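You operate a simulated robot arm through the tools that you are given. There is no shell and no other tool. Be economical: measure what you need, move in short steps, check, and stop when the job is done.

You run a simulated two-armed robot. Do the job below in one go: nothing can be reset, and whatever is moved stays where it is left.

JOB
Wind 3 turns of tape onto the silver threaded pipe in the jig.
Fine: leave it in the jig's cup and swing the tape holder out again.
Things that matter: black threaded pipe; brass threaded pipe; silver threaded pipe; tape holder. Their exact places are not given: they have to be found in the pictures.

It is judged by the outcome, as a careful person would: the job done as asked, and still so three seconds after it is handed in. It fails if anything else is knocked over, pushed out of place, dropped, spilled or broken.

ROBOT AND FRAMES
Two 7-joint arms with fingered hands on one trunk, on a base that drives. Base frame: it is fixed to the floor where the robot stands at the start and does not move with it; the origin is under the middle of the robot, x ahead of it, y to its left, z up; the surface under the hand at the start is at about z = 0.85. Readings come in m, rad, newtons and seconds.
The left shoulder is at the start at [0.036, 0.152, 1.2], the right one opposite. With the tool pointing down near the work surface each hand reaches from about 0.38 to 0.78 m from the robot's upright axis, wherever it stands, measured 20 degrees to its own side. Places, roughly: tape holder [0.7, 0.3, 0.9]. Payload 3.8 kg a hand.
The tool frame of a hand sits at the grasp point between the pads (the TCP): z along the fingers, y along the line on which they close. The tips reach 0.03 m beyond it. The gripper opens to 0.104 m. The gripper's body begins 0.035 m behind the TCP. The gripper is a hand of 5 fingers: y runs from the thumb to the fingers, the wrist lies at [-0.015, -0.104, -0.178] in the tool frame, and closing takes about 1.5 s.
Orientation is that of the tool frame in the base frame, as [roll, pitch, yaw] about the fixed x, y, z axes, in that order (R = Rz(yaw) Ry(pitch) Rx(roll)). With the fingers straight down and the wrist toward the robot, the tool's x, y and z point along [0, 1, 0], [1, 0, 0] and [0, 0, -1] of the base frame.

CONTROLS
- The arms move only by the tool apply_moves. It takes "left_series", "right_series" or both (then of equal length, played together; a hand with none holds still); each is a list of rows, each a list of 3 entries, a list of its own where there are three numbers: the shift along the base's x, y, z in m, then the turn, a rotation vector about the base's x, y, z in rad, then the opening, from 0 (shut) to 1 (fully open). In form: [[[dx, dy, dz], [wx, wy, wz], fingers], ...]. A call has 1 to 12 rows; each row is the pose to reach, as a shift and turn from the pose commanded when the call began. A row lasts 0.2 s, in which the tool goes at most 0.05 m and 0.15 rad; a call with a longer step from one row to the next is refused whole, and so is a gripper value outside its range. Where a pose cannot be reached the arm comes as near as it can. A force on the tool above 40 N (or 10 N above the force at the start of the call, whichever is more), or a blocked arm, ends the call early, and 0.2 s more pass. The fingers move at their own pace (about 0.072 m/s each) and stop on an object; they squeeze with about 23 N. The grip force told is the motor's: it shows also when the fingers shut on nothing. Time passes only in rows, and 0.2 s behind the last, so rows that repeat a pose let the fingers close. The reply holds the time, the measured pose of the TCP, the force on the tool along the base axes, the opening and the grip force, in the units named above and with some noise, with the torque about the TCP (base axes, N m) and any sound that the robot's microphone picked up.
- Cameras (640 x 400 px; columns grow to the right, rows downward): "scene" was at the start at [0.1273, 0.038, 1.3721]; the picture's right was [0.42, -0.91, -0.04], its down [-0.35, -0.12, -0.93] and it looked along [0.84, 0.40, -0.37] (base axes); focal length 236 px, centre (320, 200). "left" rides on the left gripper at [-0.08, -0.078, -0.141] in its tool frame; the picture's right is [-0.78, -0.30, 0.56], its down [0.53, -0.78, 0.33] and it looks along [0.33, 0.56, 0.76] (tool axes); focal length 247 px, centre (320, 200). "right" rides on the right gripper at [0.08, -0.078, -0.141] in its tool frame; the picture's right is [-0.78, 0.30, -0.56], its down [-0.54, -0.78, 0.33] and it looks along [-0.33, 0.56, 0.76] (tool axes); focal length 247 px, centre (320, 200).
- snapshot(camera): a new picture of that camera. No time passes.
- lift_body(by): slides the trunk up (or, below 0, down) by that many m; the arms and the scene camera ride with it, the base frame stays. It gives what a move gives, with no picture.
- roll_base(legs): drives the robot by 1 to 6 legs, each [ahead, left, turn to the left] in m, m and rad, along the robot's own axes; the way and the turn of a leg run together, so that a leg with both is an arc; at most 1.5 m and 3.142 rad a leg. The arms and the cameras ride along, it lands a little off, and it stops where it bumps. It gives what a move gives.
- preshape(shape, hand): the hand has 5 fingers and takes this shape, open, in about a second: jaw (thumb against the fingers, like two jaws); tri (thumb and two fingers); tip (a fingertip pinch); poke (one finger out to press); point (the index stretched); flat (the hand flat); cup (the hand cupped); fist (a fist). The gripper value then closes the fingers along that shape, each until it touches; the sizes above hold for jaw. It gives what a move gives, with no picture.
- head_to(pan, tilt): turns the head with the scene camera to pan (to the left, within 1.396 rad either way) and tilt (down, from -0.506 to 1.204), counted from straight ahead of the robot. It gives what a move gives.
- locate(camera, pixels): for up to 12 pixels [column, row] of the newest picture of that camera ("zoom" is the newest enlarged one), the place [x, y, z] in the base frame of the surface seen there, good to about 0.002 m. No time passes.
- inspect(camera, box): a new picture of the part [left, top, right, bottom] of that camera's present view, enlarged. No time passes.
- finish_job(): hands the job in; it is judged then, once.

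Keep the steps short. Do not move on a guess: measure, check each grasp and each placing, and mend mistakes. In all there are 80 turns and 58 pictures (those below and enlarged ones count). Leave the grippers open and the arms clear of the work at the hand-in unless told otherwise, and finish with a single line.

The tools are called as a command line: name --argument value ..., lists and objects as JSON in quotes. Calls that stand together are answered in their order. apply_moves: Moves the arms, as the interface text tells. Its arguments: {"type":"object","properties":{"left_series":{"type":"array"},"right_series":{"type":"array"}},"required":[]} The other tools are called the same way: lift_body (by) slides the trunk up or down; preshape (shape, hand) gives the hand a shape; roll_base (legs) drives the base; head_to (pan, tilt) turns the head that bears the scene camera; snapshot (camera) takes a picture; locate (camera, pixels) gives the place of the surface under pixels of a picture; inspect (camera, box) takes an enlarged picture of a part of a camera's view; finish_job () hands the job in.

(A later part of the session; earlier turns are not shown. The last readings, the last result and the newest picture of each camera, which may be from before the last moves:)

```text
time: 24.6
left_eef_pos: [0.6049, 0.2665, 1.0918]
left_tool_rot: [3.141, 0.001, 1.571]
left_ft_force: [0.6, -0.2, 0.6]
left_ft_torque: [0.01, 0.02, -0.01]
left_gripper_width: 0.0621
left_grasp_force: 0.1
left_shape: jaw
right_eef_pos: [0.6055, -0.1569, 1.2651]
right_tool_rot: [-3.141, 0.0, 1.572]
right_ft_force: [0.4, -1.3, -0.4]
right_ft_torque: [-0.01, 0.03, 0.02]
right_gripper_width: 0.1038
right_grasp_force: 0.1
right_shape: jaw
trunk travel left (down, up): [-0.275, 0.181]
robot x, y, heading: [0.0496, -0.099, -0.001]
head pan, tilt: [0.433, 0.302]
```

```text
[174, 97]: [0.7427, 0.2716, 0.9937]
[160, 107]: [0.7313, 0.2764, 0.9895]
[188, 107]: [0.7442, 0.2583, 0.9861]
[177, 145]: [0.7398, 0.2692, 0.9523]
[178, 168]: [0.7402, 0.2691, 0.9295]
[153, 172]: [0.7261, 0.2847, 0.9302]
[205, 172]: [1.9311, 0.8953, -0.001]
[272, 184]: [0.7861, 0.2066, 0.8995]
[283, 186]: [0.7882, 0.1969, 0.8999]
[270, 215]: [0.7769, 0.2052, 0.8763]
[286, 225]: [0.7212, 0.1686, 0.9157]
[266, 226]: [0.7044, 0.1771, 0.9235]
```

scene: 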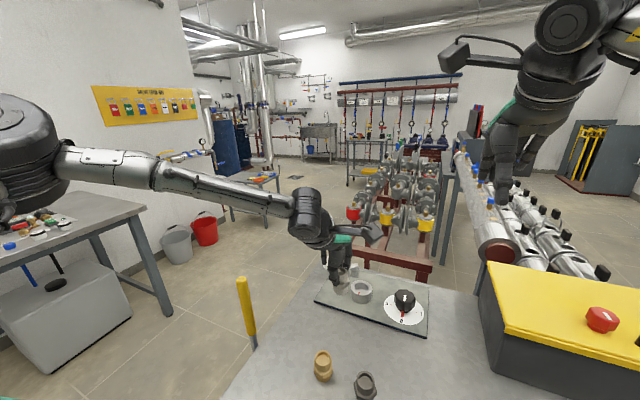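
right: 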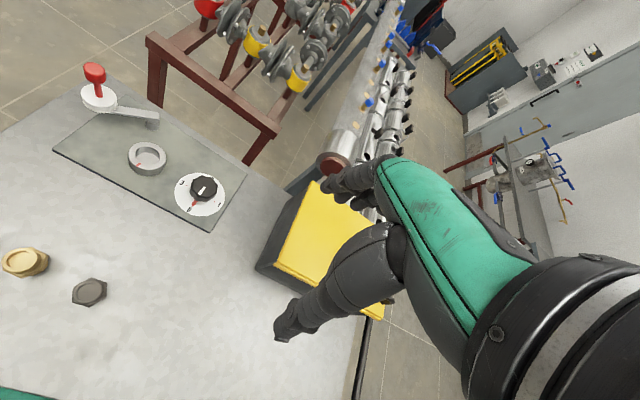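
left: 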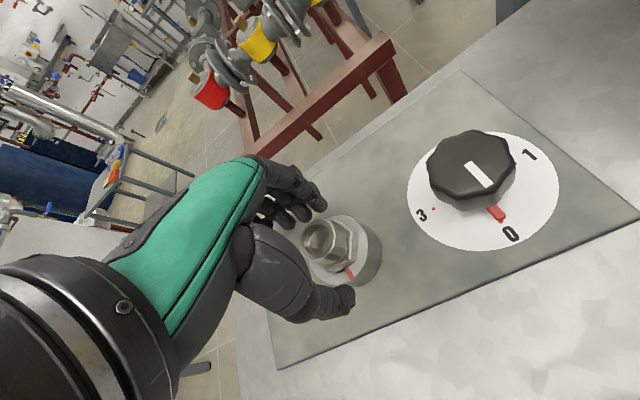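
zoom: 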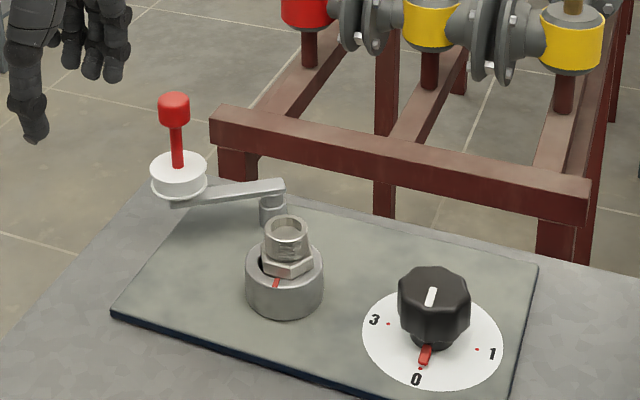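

Handle axis (0.742, 0.270), cap z 0.97–0.995; pivot ≈ (0.786, 0.203). Moving above the cap and descending with fingers half-open.

apply_moves --left_series '[[[0.04, 0.004, 0], [0, 0, 0], 0.6], [[0.08, 0.004, 0], [0, 0, 0], 0.6], [[0.115, 0.004, 0], [0, 0, 0], 0.6], [[0.135, 0.004, -0.01], [0, 0, 0], 0.6], [[0.135, 0.004, -0.04], [0, 0, 0], 0.6], [[0.135, 0.004, -0.07], [0, 0, 0], 0.6], [[0.135, 0.004, -0.095], [0, 0, 0], 0.6], [[0.135, 0.004, -0.105], [0, 0, 0], 0.6], [[0.135, 0.004, -0.105], [0, 0, 0], 0.6]]'

inspect --camera "left" --box '[250, 140, 410, 300]'

```text
time: 26.6
left_eef_pos: [0.7403, 0.2696, 0.9862]
left_tool_rot: [-3.14, 0.0, 1.572]
left_ft_force: [0.7, -1.0, -0.3]
left_ft_torque: [-0.02, 0.0, -0.04]
left_gripper_width: 0.0622
left_grasp_force: 0.1
left_shape: jaw
right_eef_pos: [0.6056, -0.1566, 1.2658]
right_tool_rot: [-3.141, -0.001, 1.573]
right_ft_force: [-0.2, -0.3, 0.3]
right_ft_torque: [-0.01, -0.03, 0.01]
right_gripper_width: 0.1036
right_grasp_force: 0.0
right_shape: jaw
trunk travel left (down, up): [-0.275, 0.181]
robot x, y, heading: [0.049, -0.1028, -0.001]
head pan, tilt: [0.433, 0.302]
```

```text
2.50 times, centred on (330, 220) of left
```

zoom: 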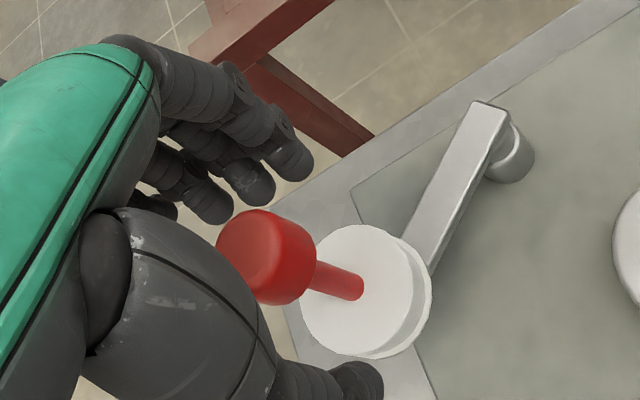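

Cap is between thumb and fingers. Closing on it.

apply_moves --left_series '[[[0, 0, 0], [0, 0, 0], 0.3], [[0, 0, 0], [0, 0, 0], 0.1], [[0, 0, 0], [0, 0, 0], 0], [[0, 0, 0], [0, 0, 0], 0], [[0, 0, 0], [0, 0, 0], 0], [[0, 0, 0], [0, 0, 0], 0]]'

```text
time: 28.1
left_eef_pos: [0.7398, 0.2685, 0.985]
left_tool_rot: [-3.138, 0.0, 1.57]
left_ft_force: [-6.0, -2.7, -9.7]
left_ft_torque: [0.0, -0.02, -0.03]
left_gripper_width: 0.0119
left_grasp_force: 23.0
left_shape: jaw
right_eef_pos: [0.6046, -0.1568, 1.2653]
right_tool_rot: [3.142, 0.0, 1.572]
right_ft_force: [0.0, -0.6, -0.3]
right_ft_torque: [0.0, 0.01, 0.0]
right_gripper_width: 0.1039
right_grasp_force: 0.0
right_shape: jaw
trunk travel left (down, up): [-0.275, 0.181]
robot x, y, heading: [0.0493, -0.1011, -0.002]
head pan, tilt: [0.433, 0.302]
```

Gripping the stem (0.012). Swinging along the arc by ~47° about the pivot.

apply_moves --left_series '[[[-0.0055, -0.004, 0], [0, 0, 0], 0], [[-0.011, -0.0087, 0], [0, 0, 0], 0], [[-0.016, -0.0137, 0], [0, 0, 0], 0], [[-0.0206, -0.0192, 0], [0, 0, 0], 0], [[-0.0246, -0.025, 0], [0, 0, 0], 0], [[-0.0281, -0.0311, 0], [0, 0, 0], 0], [[-0.031, -0.0375, 0], [0, 0, 0], 0], [[-0.0334, -0.0442, 0], [0, 0, 0], 0], [[-0.0334, -0.0442, 0], [0, 0, 0], 0]]'

inspect --camera "scene" --box '[290, 210, 390, 310]'

```text
time: 30.1
left_eef_pos: [0.7083, 0.2259, 0.9837]
left_tool_rot: [-3.14, 0.002, 1.571]
left_ft_force: [2.8, 1.1, -13.2]
left_ft_torque: [0.26, -0.03, 0.16]
left_gripper_width: 0.0106
left_grasp_force: 22.6
left_shape: jaw
right_eef_pos: [0.6078, -0.1534, 1.2642]
right_tool_rot: [-3.139, 0.001, 1.573]
right_ft_force: [0.5, 1.8, -0.6]
right_ft_torque: [-0.03, -0.02, -0.03]
right_gripper_width: 0.104
right_grasp_force: 0.0
right_shape: jaw
trunk travel left (down, up): [-0.275, 0.181]
robot x, y, heading: [0.0501, -0.0985, 0.002]
head pan, tilt: [0.433, 0.302]
```

```text
4.00 times, centred on (340, 260) of scene
```

zoom: 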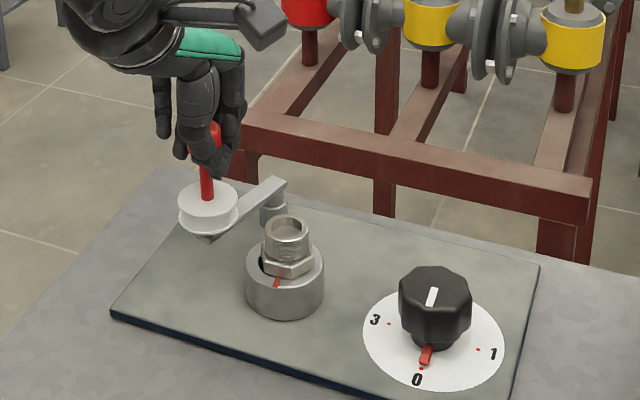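

Holder swings well. Continuing in small steps toward contact with the pipe.

apply_moves --left_series '[[[-0.0013, -0.005, 0], [0, 0, 0], 0], [[-0.0023, -0.0096, 0], [0, 0, 0], 0], [[-0.003, -0.014, 0], [0, 0, 0], 0], [[-0.0033, -0.018, 0], [0, 0, 0], 0], [[-0.0034, -0.021, 0], [0, 0, 0], 0], [[-0.0034, -0.021, 0], [0, 0, 0], 0]]'

inspect --camera "scene" --box '[300, 220, 380, 300]'

```text
time: 31.4
left_eef_pos: [0.7055, 0.2027, 0.9858]
left_tool_rot: [3.141, 0.001, 1.571]
left_ft_force: [5.0, 0.0, -11.8]
left_ft_torque: [0.06, -0.02, -0.01]
left_gripper_width: 0.0101
left_grasp_force: 22.5
left_shape: jaw
right_eef_pos: [0.6089, -0.1566, 1.2639]
right_tool_rot: [-3.138, 0.001, 1.571]
right_ft_force: [-0.6, -0.1, 0.2]
right_ft_torque: [0.02, -0.02, 0.05]
right_gripper_width: 0.1038
right_grasp_force: 0.0
right_shape: jaw
trunk travel left (down, up): [-0.275, 0.181]
robot x, y, heading: [0.0482, -0.1034, 0.004]
head pan, tilt: [0.433, 0.302]
```

```text
5.00 times, centred on (340, 260) of scene
```

zoom: 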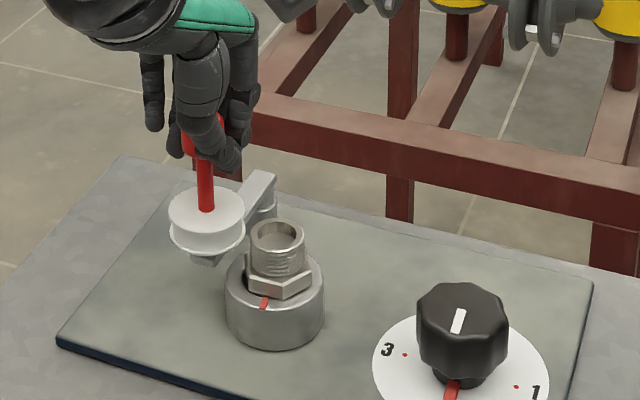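

locate --camera "zoom" --pixels '[[205, 208], [243, 212], [230, 226], [172, 215], [252, 235], [276, 222], [303, 235], [277, 250]]'

apply_moves --left_series '[[[0, -0.002, 0], [0, 0, 0], 0], [[0, -0.004, 0], [0, 0, 0], 0], [[0, -0.004, 0], [0, 0, 0], 0]]'

```text
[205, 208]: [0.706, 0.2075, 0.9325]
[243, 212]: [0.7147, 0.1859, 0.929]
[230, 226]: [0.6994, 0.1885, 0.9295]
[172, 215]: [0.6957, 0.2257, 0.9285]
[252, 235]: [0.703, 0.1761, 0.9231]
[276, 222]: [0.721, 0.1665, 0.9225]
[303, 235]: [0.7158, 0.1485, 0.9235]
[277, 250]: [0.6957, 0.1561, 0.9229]
```

```text
time: 32.2
left_eef_pos: [0.7058, 0.2005, 0.9856]
left_tool_rot: [-3.14, -0.001, 1.572]
left_ft_force: [6.3, 4.2, -7.6]
left_ft_torque: [0.13, -0.02, 0.0]
left_gripper_width: 0.0099
left_grasp_force: 23.2
left_shape: jaw
right_eef_pos: [0.6079, -0.1551, 1.264]
right_tool_rot: [-3.138, 0.001, 1.574]
right_ft_force: [0.4, -0.7, -0.5]
right_ft_torque: [0.01, 0.0, 0.01]
right_gripper_width: 0.104
right_grasp_force: 0.0
right_shape: jaw
trunk travel left (down, up): [-0.275, 0.181]
robot x, y, heading: [0.0474, -0.097, -0.0]
head pan, tilt: [0.433, 0.302]
```

Gap was about 6–8 mm; now ~4 mm. Pushing on gently.

apply_moves --left_series '[[[0, -0.002, 0], [0, 0, 0], 0], [[0.0005, -0.004, 0], [0, 0, 0], 0], [[0.001, -0.006, 0], [0, 0, 0], 0], [[0.001, -0.006, 0], [0, 0, 0], 0]]'

inspect --camera "scene" --box '[310, 230, 370, 290]'

```text
time: 33.2
left_eef_pos: [0.7063, 0.1958, 0.9865]
left_tool_rot: [-3.141, 0.001, 1.573]
left_ft_force: [5.4, 10.3, -0.9]
left_ft_torque: [0.09, -0.1, -0.01]
left_gripper_width: 0.0104
left_grasp_force: 23.3
left_shape: jaw
right_eef_pos: [0.6062, -0.1545, 1.2654]
right_tool_rot: [-3.14, 0.002, 1.571]
right_ft_force: [0.2, 0.0, 0.8]
right_ft_torque: [0.01, 0.01, 0.0]
right_gripper_width: 0.104
right_grasp_force: 0.0
right_shape: jaw
trunk travel left (down, up): [-0.275, 0.181]
robot x, y, heading: [0.0459, -0.0983, 0.004]
head pan, tilt: [0.433, 0.302]
```

```text
6.67 times, centred on (340, 260) of scene
```

zoom: 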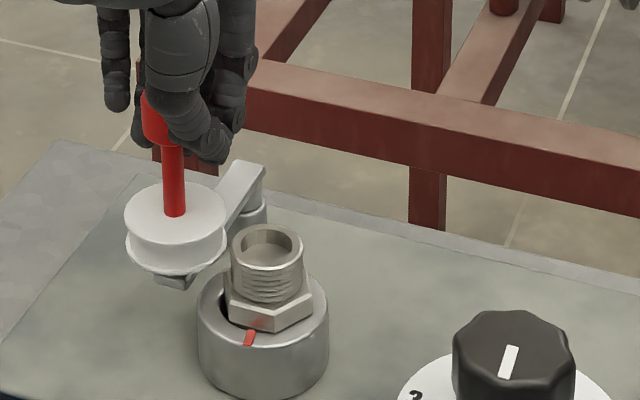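

locate --camera "zoom" --pixels '[[175, 213], [222, 212], [218, 230], [222, 250], [205, 272], [130, 215], [235, 258], [268, 228], [300, 245], [268, 272], [232, 275]]'

snapshot --camera "left"

```text
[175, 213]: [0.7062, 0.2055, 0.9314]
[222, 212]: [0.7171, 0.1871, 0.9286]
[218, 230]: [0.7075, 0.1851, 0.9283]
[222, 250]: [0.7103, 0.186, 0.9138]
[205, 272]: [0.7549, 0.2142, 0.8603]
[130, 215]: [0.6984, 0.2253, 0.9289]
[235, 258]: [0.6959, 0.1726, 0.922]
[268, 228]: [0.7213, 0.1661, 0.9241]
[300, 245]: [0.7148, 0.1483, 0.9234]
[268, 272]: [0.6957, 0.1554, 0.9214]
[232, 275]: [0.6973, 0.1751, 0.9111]
```

```text
20 pictures are left
```

left: 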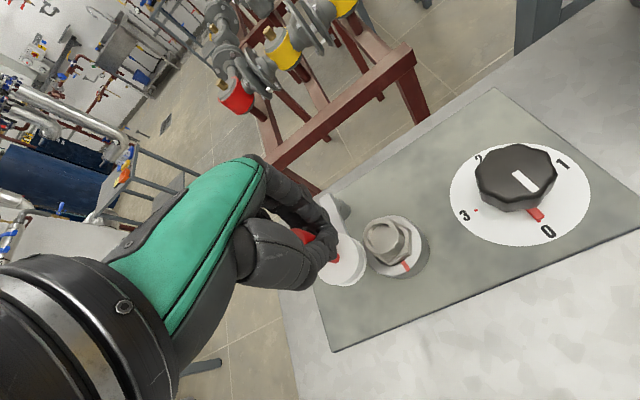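

apply_moves --left_series '[[[0.0005, -0.002, 0], [0, 0, 0], 0], [[0.001, -0.004, 0], [0, 0, 0], 0], [[0.001, -0.004, 0], [0, 0, 0], 0]]'

inspect --camera "left" --box '[280, 170, 440, 300]'

```text
time: 34.0
left_eef_pos: [0.7066, 0.1901, 0.984]
left_tool_rot: [-3.141, 0.002, 1.571]
left_ft_force: [5.0, 7.2, -4.1]
left_ft_torque: [-0.07, -0.04, -0.03]
left_gripper_width: 0.01
left_grasp_force: 23.1
left_shape: jaw
right_eef_pos: [0.6067, -0.1552, 1.2642]
right_tool_rot: [-3.14, 0.001, 1.572]
right_ft_force: [0.2, 0.2, -0.8]
right_ft_torque: [0.01, -0.02, -0.01]
right_gripper_width: 0.1038
right_grasp_force: 0.0
right_shape: jaw
trunk travel left (down, up): [-0.275, 0.181]
robot x, y, heading: [0.0515, -0.0977, 0.002]
head pan, tilt: [0.433, 0.302]
```

```text
3.08 times, centred on (360, 235) of left
```

zoom: 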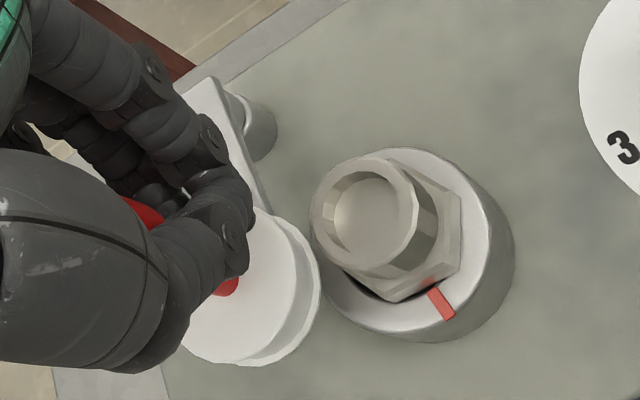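

locate --camera "zoom" --pixels '[[235, 288], [290, 250], [296, 300], [318, 280], [313, 305], [230, 355], [313, 215], [410, 205], [335, 270], [205, 90], [255, 205]]'

```text
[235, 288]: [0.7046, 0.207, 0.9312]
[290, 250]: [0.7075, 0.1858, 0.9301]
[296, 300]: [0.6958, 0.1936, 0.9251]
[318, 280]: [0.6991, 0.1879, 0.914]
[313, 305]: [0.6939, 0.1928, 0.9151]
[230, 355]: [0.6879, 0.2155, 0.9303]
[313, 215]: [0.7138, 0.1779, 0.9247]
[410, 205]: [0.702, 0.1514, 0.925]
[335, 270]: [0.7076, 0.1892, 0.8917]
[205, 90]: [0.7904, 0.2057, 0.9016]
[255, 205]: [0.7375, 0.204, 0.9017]
```

The spool sits at its stop (arm square at 180°, axis ≈ (0.706, 0.207)) beside the pipe; the hand only slips along the stem if pushed more. Opening and lifting off the handle.

apply_moves --left_series '[[[0, 0.008, 0], [0, 0, 0], 0.2], [[0, 0.01, 0], [0, 0, 0], 0.4], [[0, 0.01, 0], [0, 0, 0], 0.5], [[0, 0.01, 0], [0, 0, 0], 0.5], [[0, 0.01, 0.03], [0, 0, 0], 0.5], [[0, 0.01, 0.07], [0, 0, 0], 0.5], [[-0.03, 0.01, 0.1], [0, 0, 0], 0.5], [[-0.07, 0, 0.11], [0, 0, 0], 0.5], [[-0.11, -0.01, 0.11], [0, 0, 0], 0.5], [[-0.14, -0.03, 0.11], [0, 0, 0], 0.5], [[-0.14, -0.03, 0.11], [0, 0, 0], 0.5]]'

roll_base --legs '[[-0.02, 0, 0], [0, -0.1, 0], [0.02, 0, 0]]'

snapshot --camera "scene"

```text
time: 36.5
left_eef_pos: [0.5689, 0.1601, 1.0949]
left_tool_rot: [3.141, 0.0, 1.572]
left_ft_force: [-0.9, -0.1, 0.4]
left_ft_torque: [0.01, 0.01, -0.02]
left_gripper_width: 0.0517
left_grasp_force: 0.2
left_shape: jaw
right_eef_pos: [0.6064, -0.156, 1.2642]
right_tool_rot: [-3.141, 0.001, 1.572]
right_ft_force: [0.2, -0.1, -0.2]
right_ft_torque: [0.0, -0.01, -0.02]
right_gripper_width: 0.1037
right_grasp_force: 0.0
right_shape: jaw
trunk travel left (down, up): [-0.275, 0.181]
robot x, y, heading: [0.0474, -0.1034, 0.0]
head pan, tilt: [0.433, 0.302]
```

```text
time: 38.4
left_eef_pos: [0.5637, 0.0607, 1.0982]
left_tool_rot: [3.136, 0.002, 1.572]
left_ft_force: [-0.4, 0.2, 0.9]
left_ft_torque: [0.02, -0.02, -0.02]
left_gripper_width: 0.0515
left_grasp_force: 0.0
left_shape: jaw
right_eef_pos: [0.6007, -0.2547, 1.2684]
right_tool_rot: [3.137, -0.001, 1.571]
right_ft_force: [-0.1, 0.0, -0.2]
right_ft_torque: [-0.02, -0.06, -0.01]
right_gripper_width: 0.1039
right_grasp_force: 0.0
right_shape: jaw
trunk travel left (down, up): [-0.275, 0.181]
robot x, y, heading: [0.0488, -0.2005, -0.002]
head pan, tilt: [0.433, 0.302]
```

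```text
18 pictures are left
```

scene: 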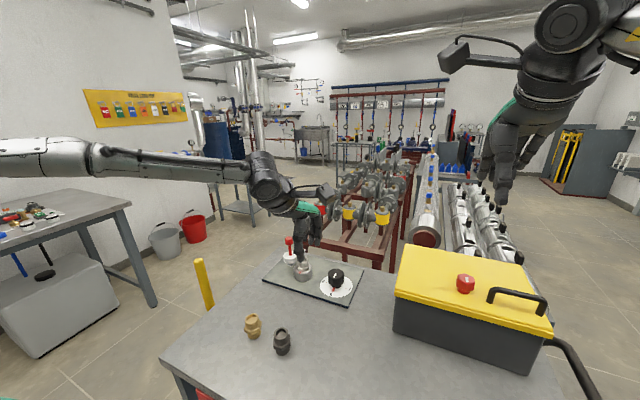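

inspect --camera "scene" --box '[270, 235, 360, 305]'

```text
5.71 times, centred on (315, 270) of scene
```

zoom: 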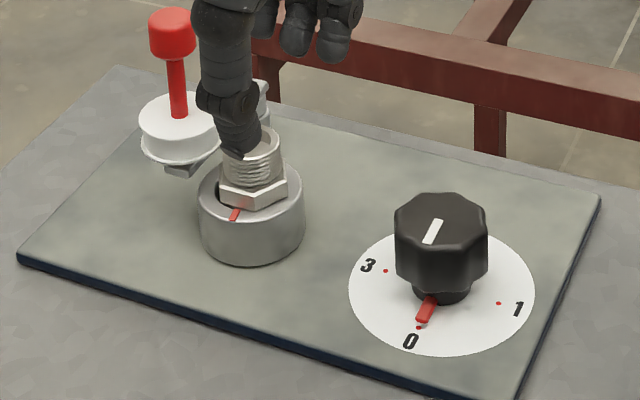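

locate --camera "zoom" --pixels '[[400, 215], [483, 218], [443, 197], [440, 238], [440, 217], [352, 290], [531, 292], [418, 327], [498, 303], [386, 271], [440, 291]]'

```text
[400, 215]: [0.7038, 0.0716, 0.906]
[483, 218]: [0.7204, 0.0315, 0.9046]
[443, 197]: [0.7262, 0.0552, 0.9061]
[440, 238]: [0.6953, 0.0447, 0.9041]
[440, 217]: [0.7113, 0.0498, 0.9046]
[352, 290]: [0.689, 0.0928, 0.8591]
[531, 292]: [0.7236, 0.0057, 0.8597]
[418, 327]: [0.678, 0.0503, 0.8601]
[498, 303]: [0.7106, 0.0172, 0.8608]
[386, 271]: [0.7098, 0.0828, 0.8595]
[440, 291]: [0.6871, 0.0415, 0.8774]
```

Dial centre (0.710, 0.050), knob radius ~0.021, top 0.906; numbers run 0→1→2→3 counter-clockwise from above. Moving the left hand above it, pre-turned −0.7 rad.

apply_moves --left_series '[[[0.03, -0.002, 0], [0, 0, -0.14], 0.9], [[0.06, -0.004, 0], [0, 0, -0.28], 0.9], [[0.09, -0.006, -0.01], [0, 0, -0.42], 0.9], [[0.12, -0.009, -0.03], [0, 0, -0.56], 0.9], [[0.1435, -0.009, -0.06], [0, 0, -0.7], 0.9], [[0.1435, -0.009, -0.1], [0, 0, -0.7], 0.9], [[0.1435, -0.009, -0.12], [0, 0, -0.7], 0.9], [[0.1435, -0.009, -0.12], [0, 0, -0.7], 0.9]]'

inspect --camera "left" --box '[220, 120, 420, 320]'

```text
time: 40.2
left_eef_pos: [0.7132, 0.0501, 0.9732]
left_tool_rot: [3.14, 0.0, 0.872]
left_ft_force: [-0.5, -0.2, 0.7]
left_ft_torque: [-0.02, -0.01, 0.0]
left_gripper_width: 0.0934
left_grasp_force: 0.1
left_shape: jaw
right_eef_pos: [0.606, -0.2565, 1.2655]
right_tool_rot: [-3.141, 0.0, 1.572]
right_ft_force: [-0.4, -0.2, 0.4]
right_ft_torque: [-0.03, -0.03, 0.0]
right_gripper_width: 0.1037
right_grasp_force: 0.0
right_shape: jaw
trunk travel left (down, up): [-0.275, 0.181]
robot x, y, heading: [0.0519, -0.2029, -0.001]
head pan, tilt: [0.433, 0.302]
```

```text
2.00 times, centred on (320, 220) of left
```

zoom: 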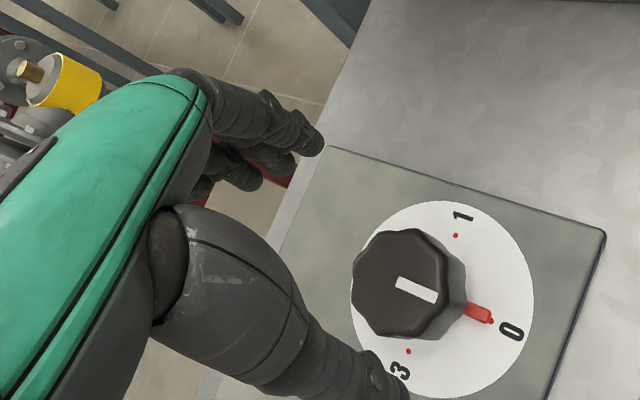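

Knob is between thumb and fingers. Descending to TCP z≈0.912.

apply_moves --left_series '[[[-0.004, 0.001, -0.02], [0, 0, 0], 0.9], [[-0.004, 0.001, -0.04], [0, 0, 0], 0.9], [[-0.004, 0.001, -0.055], [0, 0, 0], 0.9], [[-0.004, 0.001, -0.061], [0, 0, 0], 0.9], [[-0.004, 0.001, -0.061], [0, 0, 0], 0.9]]'

apply_moves --left_series '[[[0, 0, 0], [0, 0, 0], 0.5], [[0, 0, 0], [0, 0, 0], 0.3], [[0, 0, 0], [0, 0, 0], 0.1], [[0, 0, 0], [0, 0, 0], 0], [[0, 0, 0], [0, 0, 0], 0], [[0, 0, 0], [0, 0, 0], 0]]'

inspect --camera "left" --box '[220, 120, 420, 320]'

```text
time: 41.4
left_eef_pos: [0.6959, 0.0527, 0.9266]
left_tool_rot: [3.141, 0.0, 0.871]
left_ft_force: [0.0, -0.3, -0.2]
left_ft_torque: [0.0, 0.01, 0.02]
left_gripper_width: 0.0934
left_grasp_force: 0.1
left_shape: jaw
left hand out of reach, approached as far as the arm can: row 1, 2, 3, 4, 5
right_eef_pos: [0.6059, -0.2561, 1.2651]
right_tool_rot: [-3.141, 0.001, 1.57]
right_ft_force: [-1.1, 0.1, 0.4]
right_ft_torque: [0.02, 0.0, 0.02]
right_gripper_width: 0.1037
right_grasp_force: 0.0
right_shape: jaw
trunk travel left (down, up): [-0.275, 0.181]
robot x, y, heading: [0.0516, -0.1974, 0.002]
head pan, tilt: [0.433, 0.302]
```

```text
time: 42.8
left_eef_pos: [0.6958, 0.052, 0.9275]
left_tool_rot: [-3.14, -0.001, 0.872]
left_ft_force: [7.7, -9.0, 1.6]
left_ft_torque: [-0.26, -0.33, -0.09]
left_gripper_width: 0.0446
left_grasp_force: 23.3
left_shape: jaw
right_eef_pos: [0.6064, -0.2569, 1.2647]
right_tool_rot: [-3.141, -0.001, 1.572]
right_ft_force: [-0.3, 0.9, 0.3]
right_ft_torque: [-0.02, 0.0, -0.01]
right_gripper_width: 0.104
right_grasp_force: 0.0
right_shape: jaw
trunk travel left (down, up): [-0.275, 0.181]
robot x, y, heading: [0.0499, -0.1979, -0.006]
head pan, tilt: [0.433, 0.302]
```

```text
2.00 times, centred on (320, 220) of left
```

zoom: 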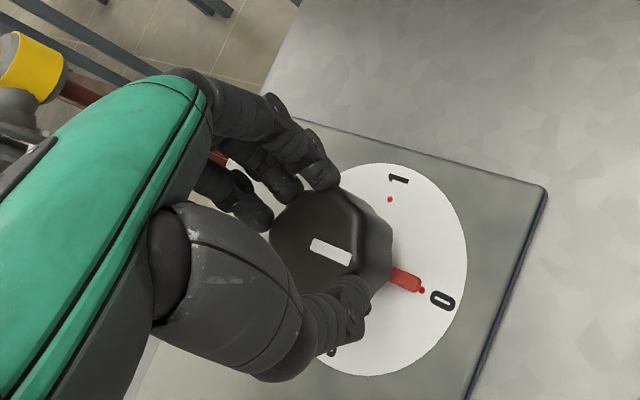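

The arm came up ~1.5 cm short and off-centre. I'll let go, lift and lower the trunk to gain reach; first checking the toolbox height under the right hand.

locate --camera "scene" --pixels '[[465, 277], [430, 265], [500, 290], [545, 305], [410, 290]]'

apply_moves --left_series '[[[0, 0, 0], [0, 0, 0], 0.4], [[0, 0, 0], [0, 0, 0], 0.9], [[0, 0, 0], [0, 0, 0], 0.9], [[0, 0, 0], [0, 0, 0], 0.9], [[0, 0, 0.04], [0, 0, 0], 0.9], [[-0.02, 0, 0.08], [0, 0, 0], 0.9], [[-0.04, 0, 0.12], [0, 0, 0], 0.9], [[-0.06, 0, 0.16], [0, 0, 0], 0.9], [[-0.08, 0, 0.2], [0, 0, 0], 0.9]]'

```text
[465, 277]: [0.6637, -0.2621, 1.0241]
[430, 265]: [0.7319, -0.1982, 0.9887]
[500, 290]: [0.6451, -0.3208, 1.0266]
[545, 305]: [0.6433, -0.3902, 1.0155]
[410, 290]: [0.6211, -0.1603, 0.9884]
```

```text
time: 44.8
left_eef_pos: [0.6132, 0.0528, 1.1269]
left_tool_rot: [3.139, 0.001, 0.872]
left_ft_force: [-0.4, 0.7, 0.4]
left_ft_torque: [0.02, -0.02, 0.02]
left_gripper_width: 0.0934
left_grasp_force: 0.0
left_shape: jaw
right_eef_pos: [0.6046, -0.2559, 1.2665]
right_tool_rot: [3.139, 0.0, 1.57]
right_ft_force: [-1.4, -1.0, 0.5]
right_ft_torque: [-0.01, -0.05, 0.02]
right_gripper_width: 0.104
right_grasp_force: 0.1
right_shape: jaw
trunk travel left (down, up): [-0.275, 0.181]
robot x, y, heading: [0.0494, -0.2013, -0.005]
head pan, tilt: [0.433, 0.302]
```

Toolbox top is ≤1.03, right fingertips at 1.235: lowering the trunk 0.12 is safe.

lift_body --by -0.12

apply_moves --left_series '[[[0.03, 0, 0], [0, 0, 0], 0.9], [[0.06, 0, 0], [0, 0, 0], 0.9], [[0.095, 0, -0.02], [0, 0, 0], 0.9], [[0.095, 0, -0.05], [0, 0, 0], 0.9], [[0.095, 0, -0.075], [0, 0, 0], 0.9], [[0.095, 0, -0.075], [0, 0, 0], 0.9]]'

```text
time: 46.3
left_eef_pos: [0.6136, 0.0531, 1.009]
left_tool_rot: [3.14, 0.0, 0.871]
left_ft_force: [0.9, -0.7, -0.9]
left_ft_torque: [0.0, 0.01, -0.05]
left_gripper_width: 0.0935
left_grasp_force: 0.2
left_shape: jaw
right_eef_pos: [0.6036, -0.256, 1.1471]
right_tool_rot: [3.141, 0.002, 1.573]
right_ft_force: [-0.1, 0.0, -0.5]
right_ft_torque: [-0.02, -0.03, 0.0]
right_gripper_width: 0.1038
right_grasp_force: 0.0
right_shape: jaw
trunk travel left (down, up): [-0.155, 0.301]
robot x, y, heading: [0.0516, -0.2015, 0.0]
head pan, tilt: [0.433, 0.302]
```

```text
time: 47.7
left_eef_pos: [0.71, 0.0528, 0.9314]
left_tool_rot: [3.14, 0.0, 0.871]
left_ft_force: [-1.0, 0.0, 0.2]
left_ft_torque: [-0.01, 0.02, 0.0]
left_gripper_width: 0.0933
left_grasp_force: 0.2
left_shape: jaw
right_eef_pos: [0.6056, -0.2573, 1.146]
right_tool_rot: [-3.142, -0.003, 1.571]
right_ft_force: [-0.2, 0.1, -0.1]
right_ft_torque: [-0.02, 0.02, 0.02]
right_gripper_width: 0.1037
right_grasp_force: 0.1
right_shape: jaw
trunk travel left (down, up): [-0.155, 0.301]
robot x, y, heading: [0.0504, -0.2019, 0.0]
head pan, tilt: [0.433, 0.302]
```

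Reached (0.710, 0.053). Going down to 0.912 and gripping the knob.

apply_moves --left_series '[[[-0.002, -0.001, -0.01], [0, 0, 0], 0.9], [[-0.002, -0.001, -0.019], [0, 0, 0], 0.9], [[-0.002, -0.001, -0.019], [0, 0, 0], 0.9], [[-0.002, -0.001, -0.019], [0, 0, 0], 0.5], [[-0.002, -0.001, -0.019], [0, 0, 0], 0.2], [[-0.002, -0.001, -0.019], [0, 0, 0], 0], [[-0.002, -0.001, -0.019], [0, 0, 0], 0], [[-0.002, -0.001, -0.019], [0, 0, 0], 0], [[-0.002, -0.001, -0.019], [0, 0, 0], 0]]'

inspect --camera "left" --box '[220, 120, 420, 320]'

```text
time: 49.7
left_eef_pos: [0.7066, 0.0527, 0.9128]
left_tool_rot: [3.141, -0.001, 0.871]
left_ft_force: [-3.1, 1.2, -0.5]
left_ft_torque: [0.04, 0.06, -0.01]
left_gripper_width: 0.0429
left_grasp_force: 22.5
left_shape: jaw
right_eef_pos: [0.6049, -0.2556, 1.146]
right_tool_rot: [3.141, 0.002, 1.571]
right_ft_force: [0.5, -0.1, 0.1]
right_ft_torque: [-0.02, -0.01, -0.01]
right_gripper_width: 0.1039
right_grasp_force: 0.0
right_shape: jaw
trunk travel left (down, up): [-0.155, 0.301]
robot x, y, heading: [0.0542, -0.1983, 0.004]
head pan, tilt: [0.433, 0.302]
```

```text
2.00 times, centred on (320, 220) of left
```

zoom: 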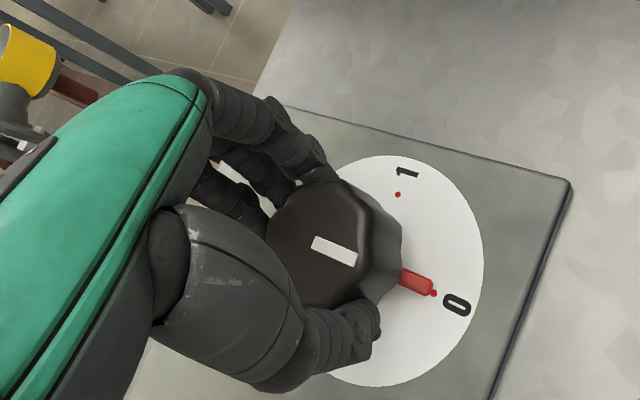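

Firm grip on the knob (0.043). Turning +1.4 rad (counter-clockwise from above) about the dial axis.

apply_moves --left_series '[[[-0.0002, -0.0003, 0], [0, 0, 0.14], 0], [[-0.0004, -0.0007, 0], [0, 0, 0.28], 0], [[-0.0006, -0.0011, 0], [0, 0, 0.42], 0], [[-0.0007, -0.0015, 0], [0, 0, 0.56], 0], [[-0.0007, -0.0019, 0], [0, 0, 0.7], 0], [[-0.0007, -0.0023, 0], [0, 0, 0.84], 0], [[-0.0006, -0.0027, 0], [0, 0, 0.98], 0], [[-0.0004, -0.0031, 0], [0, 0, 1.12], 0], [[-0.0002, -0.0035, 0], [0, 0, 1.26], 0], [[0, -0.0038, 0], [0, 0, 1.4], 0], [[0, -0.0038, 0], [0, 0, 1.4], 0]]'

inspect --camera "scene" --box '[260, 200, 380, 290]'

```text
time: 52.1
left_eef_pos: [0.7069, 0.0495, 0.9134]
left_tool_rot: [-3.141, 0.0, 2.273]
left_ft_force: [-2.8, 2.7, -8.4]
left_ft_torque: [0.14, 0.0, 0.04]
left_gripper_width: 0.0424
left_grasp_force: 23.3
left_shape: jaw
right_eef_pos: [0.6066, -0.2564, 1.1456]
right_tool_rot: [-3.139, 0.001, 1.571]
right_ft_force: [-0.5, 0.0, -1.0]
right_ft_torque: [0.02, 0.0, 0.01]
right_gripper_width: 0.104
right_grasp_force: 0.2
right_shape: jaw
trunk travel left (down, up): [-0.155, 0.301]
robot x, y, heading: [0.0511, -0.1991, 0.001]
head pan, tilt: [0.433, 0.302]
```

```text
4.44 times, centred on (320, 245) of scene
```

zoom: 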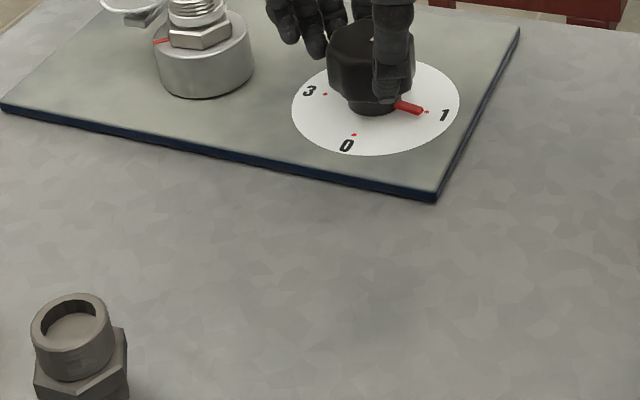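

The pointer turned with the knob to just short of 1, and the cup turned along (mark moved; about one turn per number). Opening and turning the hand back −1.5 rad to regrip.

apply_moves --left_series '[[[0, 0, 0], [0, 0, 0], 0.9], [[0, 0, 0], [0, 0, 0], 0.9], [[0, 0.0004, 0], [0, 0, -0.15], 0.9], [[0, 0.0008, 0], [0, 0, -0.3], 0.9], [[0, 0.0012, 0], [0, 0, -0.45], 0.9], [[0, 0.0016, 0], [0, 0, -0.6], 0.9], [[0, 0.002, 0], [0, 0, -0.75], 0.9], [[0, 0.0024, 0], [0, 0, -0.9], 0.9], [[0, 0.0028, 0], [0, 0, -1.05], 0.9], [[0, 0.0032, 0], [0, 0, -1.2], 0.9], [[0, 0.0036, 0], [0, 0, -1.35], 0.9], [[0, 0.004, 0], [0, 0, -1.5], 0.9]]'

apply_moves --left_series '[[[0, 0, 0], [0, 0, 0], 0.5], [[0, 0, 0], [0, 0, 0], 0.2], [[0, 0, 0], [0, 0, 0], 0], [[0, 0, 0], [0, 0, 0], 0], [[0, 0, 0], [0, 0, 0], 0], [[0, 0, 0], [0, 0, 0], 0]]'

inspect --camera "left" --box '[220, 120, 420, 320]'

```text
time: 54.7
left_eef_pos: [0.7082, 0.0532, 0.9143]
left_tool_rot: [3.14, 0.001, 0.769]
left_ft_force: [1.5, 0.5, -0.2]
left_ft_torque: [0.03, 0.04, 0.02]
left_gripper_width: 0.0939
left_grasp_force: 0.1
left_shape: jaw
right_eef_pos: [0.6065, -0.2571, 1.1449]
right_tool_rot: [-3.14, 0.0, 1.573]
right_ft_force: [-0.2, 1.0, 0.4]
right_ft_torque: [0.0, 0.04, 0.02]
right_gripper_width: 0.1039
right_grasp_force: 0.0
right_shape: jaw
trunk travel left (down, up): [-0.155, 0.301]
robot x, y, heading: [0.0557, -0.2018, -0.001]
head pan, tilt: [0.433, 0.302]
```

```text
time: 56.1
left_eef_pos: [0.707, 0.0523, 0.9147]
left_tool_rot: [3.14, 0.0, 0.771]
left_ft_force: [-2.6, 1.7, -1.3]
left_ft_torque: [0.02, 0.04, -0.02]
left_gripper_width: 0.0426
left_grasp_force: 22.8
left_shape: jaw
right_eef_pos: [0.606, -0.2562, 1.1461]
right_tool_rot: [3.141, -0.001, 1.57]
right_ft_force: [-0.9, 0.0, -0.2]
right_ft_torque: [0.01, 0.06, 0.02]
right_gripper_width: 0.1039
right_grasp_force: 0.1
right_shape: jaw
trunk travel left (down, up): [-0.155, 0.301]
robot x, y, heading: [0.0504, -0.1997, 0.004]
head pan, tilt: [0.433, 0.302]
```

```text
2.00 times, centred on (320, 220) of left
```

zoom: 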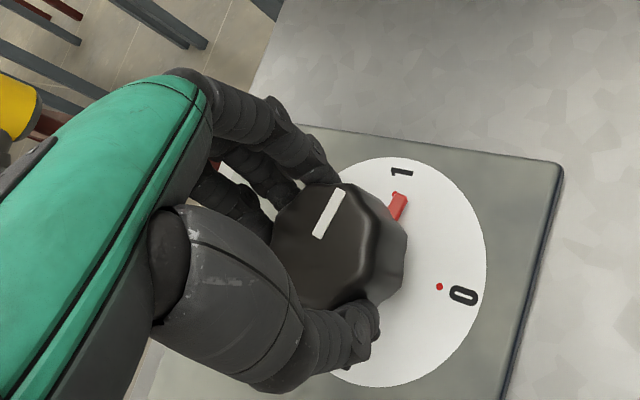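

Regripped with the pointer just short of 1. Turning +1.65 rad.

apply_moves --left_series '[[[-0.0002, -0.0003, 0], [0, 0, 0.15], 0], [[-0.0004, -0.0007, 0], [0, 0, 0.3], 0], [[-0.0006, -0.0011, 0], [0, 0, 0.45], 0], [[-0.0007, -0.0015, 0], [0, 0, 0.6], 0], [[-0.0008, -0.002, 0], [0, 0, 0.75], 0], [[-0.0008, -0.0024, 0], [0, 0, 0.9], 0], [[-0.0007, -0.0029, 0], [0, 0, 1.05], 0], [[-0.0006, -0.0033, 0], [0, 0, 1.2], 0], [[-0.0004, -0.0037, 0], [0, 0, 1.35], 0], [[-0.0002, -0.0041, 0], [0, 0, 1.5], 0], [[0, -0.0044, 0], [0, 0, 1.65], 0], [[0, -0.0044, 0], [0, 0, 1.65], 0]]'

apply_moves --left_series '[[[0, 0, 0], [0, 0, 0], 0.9], [[0, 0, 0], [0, 0, 0], 0.9], [[0, 0.0004, 0], [0, 0, -0.15], 0.9], [[0, 0.0008, 0], [0, 0, -0.3], 0.9], [[0, 0.0012, 0], [0, 0, -0.45], 0.9], [[0, 0.0016, 0], [0, 0, -0.6], 0.9], [[0, 0.002, 0], [0, 0, -0.75], 0.9], [[0, 0.0024, 0], [0, 0, -0.9], 0.9], [[0, 0.0028, 0], [0, 0, -1.05], 0.9], [[0, 0.0032, 0], [0, 0, -1.2], 0.9], [[0, 0.0036, 0], [0, 0, -1.35], 0.9], [[0, 0.004, 0], [0, 0, -1.5], 0.9]]'

apply_moves --left_series '[[[0, 0.0004, 0], [0, 0, -0.15], 0.9], [[0, 0.0004, 0], [0, 0, -0.2], 0.9], [[0, 0.0004, 0], [0, 0, -0.2], 0.5], [[0, 0.0004, 0], [0, 0, -0.2], 0.2], [[0, 0.0004, 0], [0, 0, -0.2], 0], [[0, 0.0004, 0], [0, 0, -0.2], 0], [[0, 0.0004, 0], [0, 0, -0.2], 0], [[0, 0.0004, 0], [0, 0, -0.2], 0]]'

inspect --camera "left" --box '[220, 120, 420, 320]'

```text
time: 58.7
left_eef_pos: [0.7075, 0.0503, 0.9139]
left_tool_rot: [3.14, 0.002, 2.422]
left_ft_force: [1.0, 2.9, 3.3]
left_ft_torque: [0.12, -0.08, -0.01]
left_gripper_width: 0.0422
left_grasp_force: 23.2
left_shape: jaw
right_eef_pos: [0.6049, -0.2568, 1.1453]
right_tool_rot: [-3.141, -0.001, 1.572]
right_ft_force: [-0.1, -0.2, 0.4]
right_ft_torque: [0.0, 0.03, -0.04]
right_gripper_width: 0.104
right_grasp_force: 0.1
right_shape: jaw
trunk travel left (down, up): [-0.155, 0.301]
robot x, y, heading: [0.0492, -0.1999, -0.003]
head pan, tilt: [0.433, 0.302]
```

```text
time: 61.3
left_eef_pos: [0.7067, 0.051, 0.9133]
left_tool_rot: [3.141, 0.002, 0.921]
left_ft_force: [0.2, 0.8, 0.4]
left_ft_torque: [-0.01, -0.02, 0.01]
left_gripper_width: 0.0934
left_grasp_force: 0.1
left_shape: jaw
right_eef_pos: [0.6064, -0.2569, 1.1453]
right_tool_rot: [-3.141, 0.0, 1.571]
right_ft_force: [-0.2, 0.2, 0.2]
right_ft_torque: [0.0, 0.05, 0.0]
right_gripper_width: 0.1038
right_grasp_force: 0.0
right_shape: jaw
trunk travel left (down, up): [-0.155, 0.301]
robot x, y, heading: [0.0525, -0.2019, 0.002]
head pan, tilt: [0.433, 0.302]
```

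```text
time: 63.1
left_eef_pos: [0.7052, 0.0533, 0.9142]
left_tool_rot: [-3.141, 0.001, 0.721]
left_ft_force: [-2.6, 3.5, -0.4]
left_ft_torque: [0.03, 0.07, -0.03]
left_gripper_width: 0.0428
left_grasp_force: 22.3
left_shape: jaw
right_eef_pos: [0.605, -0.2571, 1.1455]
right_tool_rot: [3.141, 0.0, 1.571]
right_ft_force: [0.3, -0.1, -0.9]
right_ft_torque: [0.0, -0.01, 0.01]
right_gripper_width: 0.1038
right_grasp_force: 0.0
right_shape: jaw
trunk travel left (down, up): [-0.155, 0.301]
robot x, y, heading: [0.0528, -0.2015, -0.002]
head pan, tilt: [0.433, 0.302]
```

```text
2.00 times, centred on (320, 220) of left
```

zoom: 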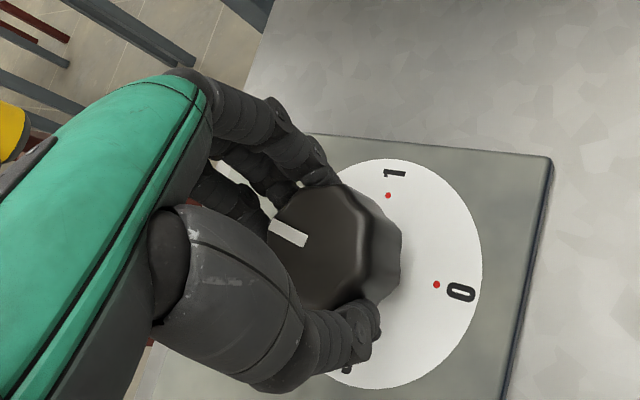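

White line now points near 2 (3.05 rad so far). Turning the last +1.65 rad, then checking the pointer.

apply_moves --left_series '[[[-0.0002, -0.0003, 0], [0, 0, 0.15], 0], [[-0.0004, -0.0007, 0], [0, 0, 0.3], 0], [[-0.0006, -0.0011, 0], [0, 0, 0.45], 0], [[-0.0007, -0.0015, 0], [0, 0, 0.6], 0], [[-0.0008, -0.002, 0], [0, 0, 0.75], 0], [[-0.0008, -0.0024, 0], [0, 0, 0.9], 0], [[-0.0007, -0.0029, 0], [0, 0, 1.05], 0], [[-0.0006, -0.0033, 0], [0, 0, 1.2], 0], [[-0.0004, -0.0037, 0], [0, 0, 1.35], 0], [[-0.0002, -0.0041, 0], [0, 0, 1.5], 0], [[0, -0.0044, 0], [0, 0, 1.65], 0], [[0, -0.0044, 0], [0, 0, 1.65], 0]]'

inspect --camera "scene" --box '[260, 175, 360, 245]'

```text
time: 65.7
left_eef_pos: [0.7076, 0.0476, 0.9137]
left_tool_rot: [3.141, 0.001, 2.373]
left_ft_force: [1.8, 1.7, 1.1]
left_ft_torque: [0.13, -0.14, -0.02]
left_gripper_width: 0.0423
left_grasp_force: 22.8
left_shape: jaw
right_eef_pos: [0.6052, -0.2571, 1.1449]
right_tool_rot: [-3.141, 0.0, 1.57]
right_ft_force: [-0.7, -0.4, -0.2]
right_ft_torque: [0.01, 0.0, -0.06]
right_gripper_width: 0.1041
right_grasp_force: 0.1
right_shape: jaw
trunk travel left (down, up): [-0.155, 0.301]
robot x, y, heading: [0.0455, -0.1999, 0.005]
head pan, tilt: [0.433, 0.302]
```

```text
5.71 times, centred on (310, 210) of scene
```

zoom: 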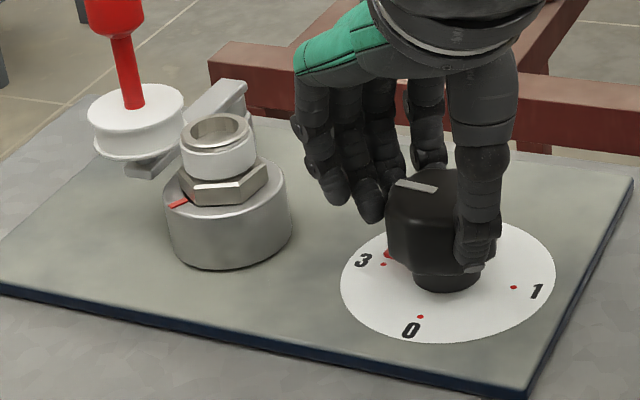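

Tape is on the thread. The pointer is just short of the 3 dot; measuring pointer and cup mark.

locate --camera "zoom" --pixels '[[388, 254], [386, 252], [383, 264], [178, 204], [186, 201], [172, 206], [397, 185], [435, 189]]'

```text
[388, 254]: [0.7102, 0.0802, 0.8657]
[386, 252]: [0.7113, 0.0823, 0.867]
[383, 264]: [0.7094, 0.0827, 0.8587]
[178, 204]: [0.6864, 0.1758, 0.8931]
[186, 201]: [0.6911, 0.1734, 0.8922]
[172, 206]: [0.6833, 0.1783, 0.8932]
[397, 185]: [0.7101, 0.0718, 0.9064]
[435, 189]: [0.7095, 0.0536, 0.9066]
```

Cup mark is ~25° short of its starting place (≈6° at the knob). Turning +0.10 rad more.

apply_moves --left_series '[[[0, -0.0002, 0], [0, 0, 0.05], 0], [[0.0002, -0.0004, 0], [0, 0, 0.1], 0], [[0.0002, -0.0004, 0], [0, 0, 0.1], 0]]'

inspect --camera "scene" --box '[260, 175, 360, 245]'

```text
time: 66.5
left_eef_pos: [0.7067, 0.0482, 0.9129]
left_tool_rot: [3.14, -0.002, 2.471]
left_ft_force: [2.2, 3.0, 1.3]
left_ft_torque: [0.18, -0.14, -0.01]
left_gripper_width: 0.0425
left_grasp_force: 23.2
left_shape: jaw
right_eef_pos: [0.6065, -0.2559, 1.1471]
right_tool_rot: [3.141, -0.001, 1.572]
right_ft_force: [0.7, 0.5, -0.8]
right_ft_torque: [0.01, 0.0, 0.01]
right_gripper_width: 0.1039
right_grasp_force: 0.1
right_shape: jaw
trunk travel left (down, up): [-0.155, 0.301]
robot x, y, heading: [0.0526, -0.1983, 0.002]
head pan, tilt: [0.433, 0.302]
```

```text
5.71 times, centred on (310, 210) of scene
```

zoom: 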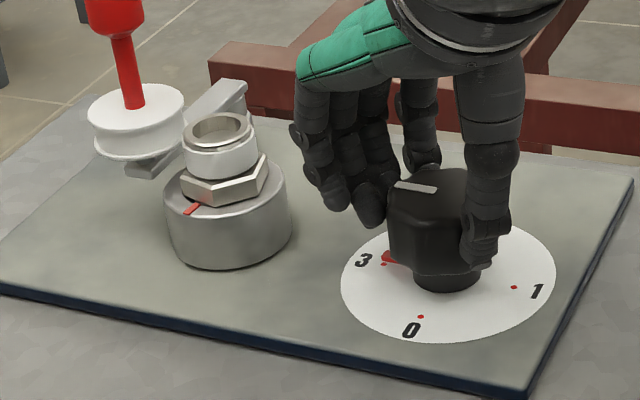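

locate --camera "zoom" --pixels '[[191, 209], [187, 212], [196, 205], [384, 257], [386, 262], [383, 264]]'

```text
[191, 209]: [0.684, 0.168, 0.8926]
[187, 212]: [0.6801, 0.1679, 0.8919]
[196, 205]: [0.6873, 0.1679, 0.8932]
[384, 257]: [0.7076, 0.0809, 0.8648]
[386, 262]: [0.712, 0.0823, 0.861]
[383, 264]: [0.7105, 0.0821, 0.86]
```

Only ~8° of the cup left (≈0.03 rad at the knob). Adding 0.035, then opening and lifting straight off.

apply_moves --left_series '[[[0, 0, 0], [0, 0, 0.035], 0], [[0, 0, 0], [0, 0, 0.035], 0], [[0, 0, 0], [0, 0, 0.035], 0.5], [[0, 0, 0], [0, 0, 0.035], 0.9], [[0, 0, 0], [0, 0, 0.035], 0.9], [[0, 0, 0.03], [0, 0, 0.035], 0.9], [[0, 0, 0.07], [0, 0, 0.035], 0.9], [[-0.03, 0, 0.1], [0, 0, 0.035], 0.9], [[-0.07, 0, 0.12], [0, 0, 0.0], 0.9], [[-0.11, 0, 0.13], [0, 0, -0.14], 0.9], [[-0.14, 0, 0.14], [0, 0, -0.28], 0.9]]'

inspect --camera "scene" --box '[260, 175, 360, 245]'

```text
time: 68.9
left_eef_pos: [0.5662, 0.0455, 1.0566]
left_tool_rot: [3.14, -0.001, 2.189]
left_ft_force: [-0.5, -0.6, -0.1]
left_ft_torque: [-0.01, -0.03, -0.01]
left_gripper_width: 0.0934
left_grasp_force: 0.0
left_shape: jaw
right_eef_pos: [0.6044, -0.2563, 1.1456]
right_tool_rot: [3.139, 0.0, 1.571]
right_ft_force: [0.2, -0.5, 0.1]
right_ft_torque: [0.0, -0.01, -0.02]
right_gripper_width: 0.1039
right_grasp_force: 0.0
right_shape: jaw
trunk travel left (down, up): [-0.155, 0.301]
robot x, y, heading: [0.0477, -0.1993, 0.002]
head pan, tilt: [0.433, 0.302]
```

```text
5.71 times, centred on (310, 210) of scene
```

zoom: 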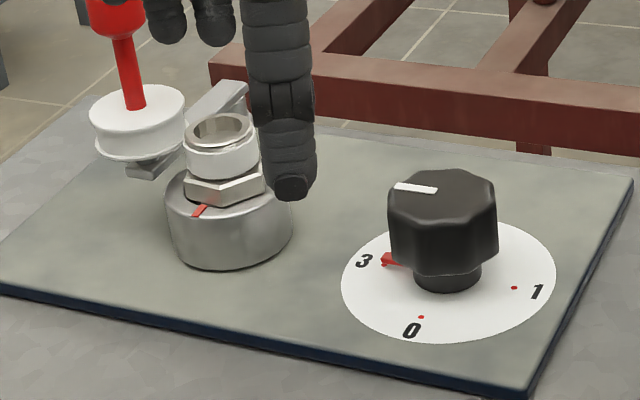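

Pointer exactly at 3, three layers wound. Next: turn the hand back to straight, drive the base back left 0.1 m, and swing the holder out.

apply_moves --left_series '[[[0, 0, 0.02], [0, 0, -0.14], 0.6], [[0, 0, 0.03], [0, 0, -0.28], 0.6], [[0, 0, 0.03], [0, 0, -0.42], 0.6], [[0, 0, 0.03], [0, 0, -0.56], 0.6], [[0, 0, 0.03], [0, 0, -0.62], 0.6], [[0, 0, 0.03], [0, 0, -0.62], 0.6]]'

roll_base --legs '[[-0.02, 0, 0], [0, 0.1, 0], [0.02, 0, 0]]'

inspect --camera "scene" --box '[270, 160, 390, 250]'

```text
time: 70.3
left_eef_pos: [0.5673, 0.0466, 1.0847]
left_tool_rot: [3.138, 0.0, 1.569]
left_ft_force: [-0.2, 0.0, 0.1]
left_ft_torque: [0.0, -0.03, 0.05]
left_gripper_width: 0.0627
left_grasp_force: 0.0
left_shape: jaw
right_eef_pos: [0.6055, -0.2575, 1.1457]
right_tool_rot: [3.141, 0.001, 1.572]
right_ft_force: [0.3, -0.6, 0.1]
right_ft_torque: [0.02, 0.02, -0.06]
right_gripper_width: 0.104
right_grasp_force: 0.2
right_shape: jaw
trunk travel left (down, up): [-0.155, 0.301]
robot x, y, heading: [0.0485, -0.2035, -0.001]
head pan, tilt: [0.433, 0.302]
```

```text
time: 72.2
left_eef_pos: [0.5639, 0.1412, 1.087]
left_tool_rot: [3.138, 0.001, 1.571]
left_ft_force: [-0.6, -0.5, 0.0]
left_ft_torque: [0.04, 0.0, 0.02]
left_gripper_width: 0.0629
left_grasp_force: 0.1
left_shape: jaw
right_eef_pos: [0.603, -0.1624, 1.1477]
right_tool_rot: [3.138, -0.002, 1.571]
right_ft_force: [0.8, -0.5, 0.4]
right_ft_torque: [0.0, 0.01, 0.0]
right_gripper_width: 0.1038
right_grasp_force: 0.1
right_shape: jaw
trunk travel left (down, up): [-0.155, 0.301]
robot x, y, heading: [0.0484, -0.1068, -0.005]
head pan, tilt: [0.433, 0.302]
```

```text
4.44 times, centred on (330, 205) of scene
```

zoom: 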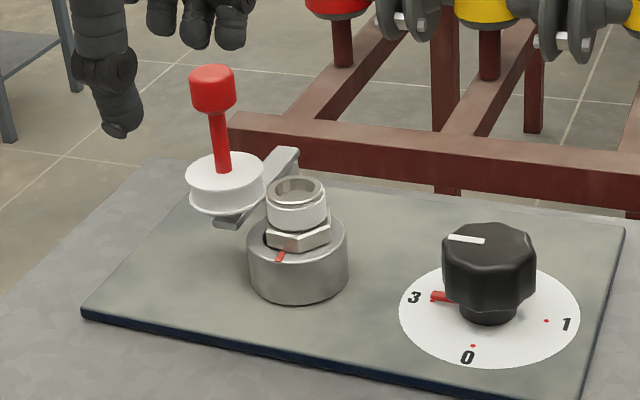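

locate --camera "zoom" --pixels '[[212, 72], [194, 85], [233, 88], [220, 140], [224, 165], [285, 155]]'

```text
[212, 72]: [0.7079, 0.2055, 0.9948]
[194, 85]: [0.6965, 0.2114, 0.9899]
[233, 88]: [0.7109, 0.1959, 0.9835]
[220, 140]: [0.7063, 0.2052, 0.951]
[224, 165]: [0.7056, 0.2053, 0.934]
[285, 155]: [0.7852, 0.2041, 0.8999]
```

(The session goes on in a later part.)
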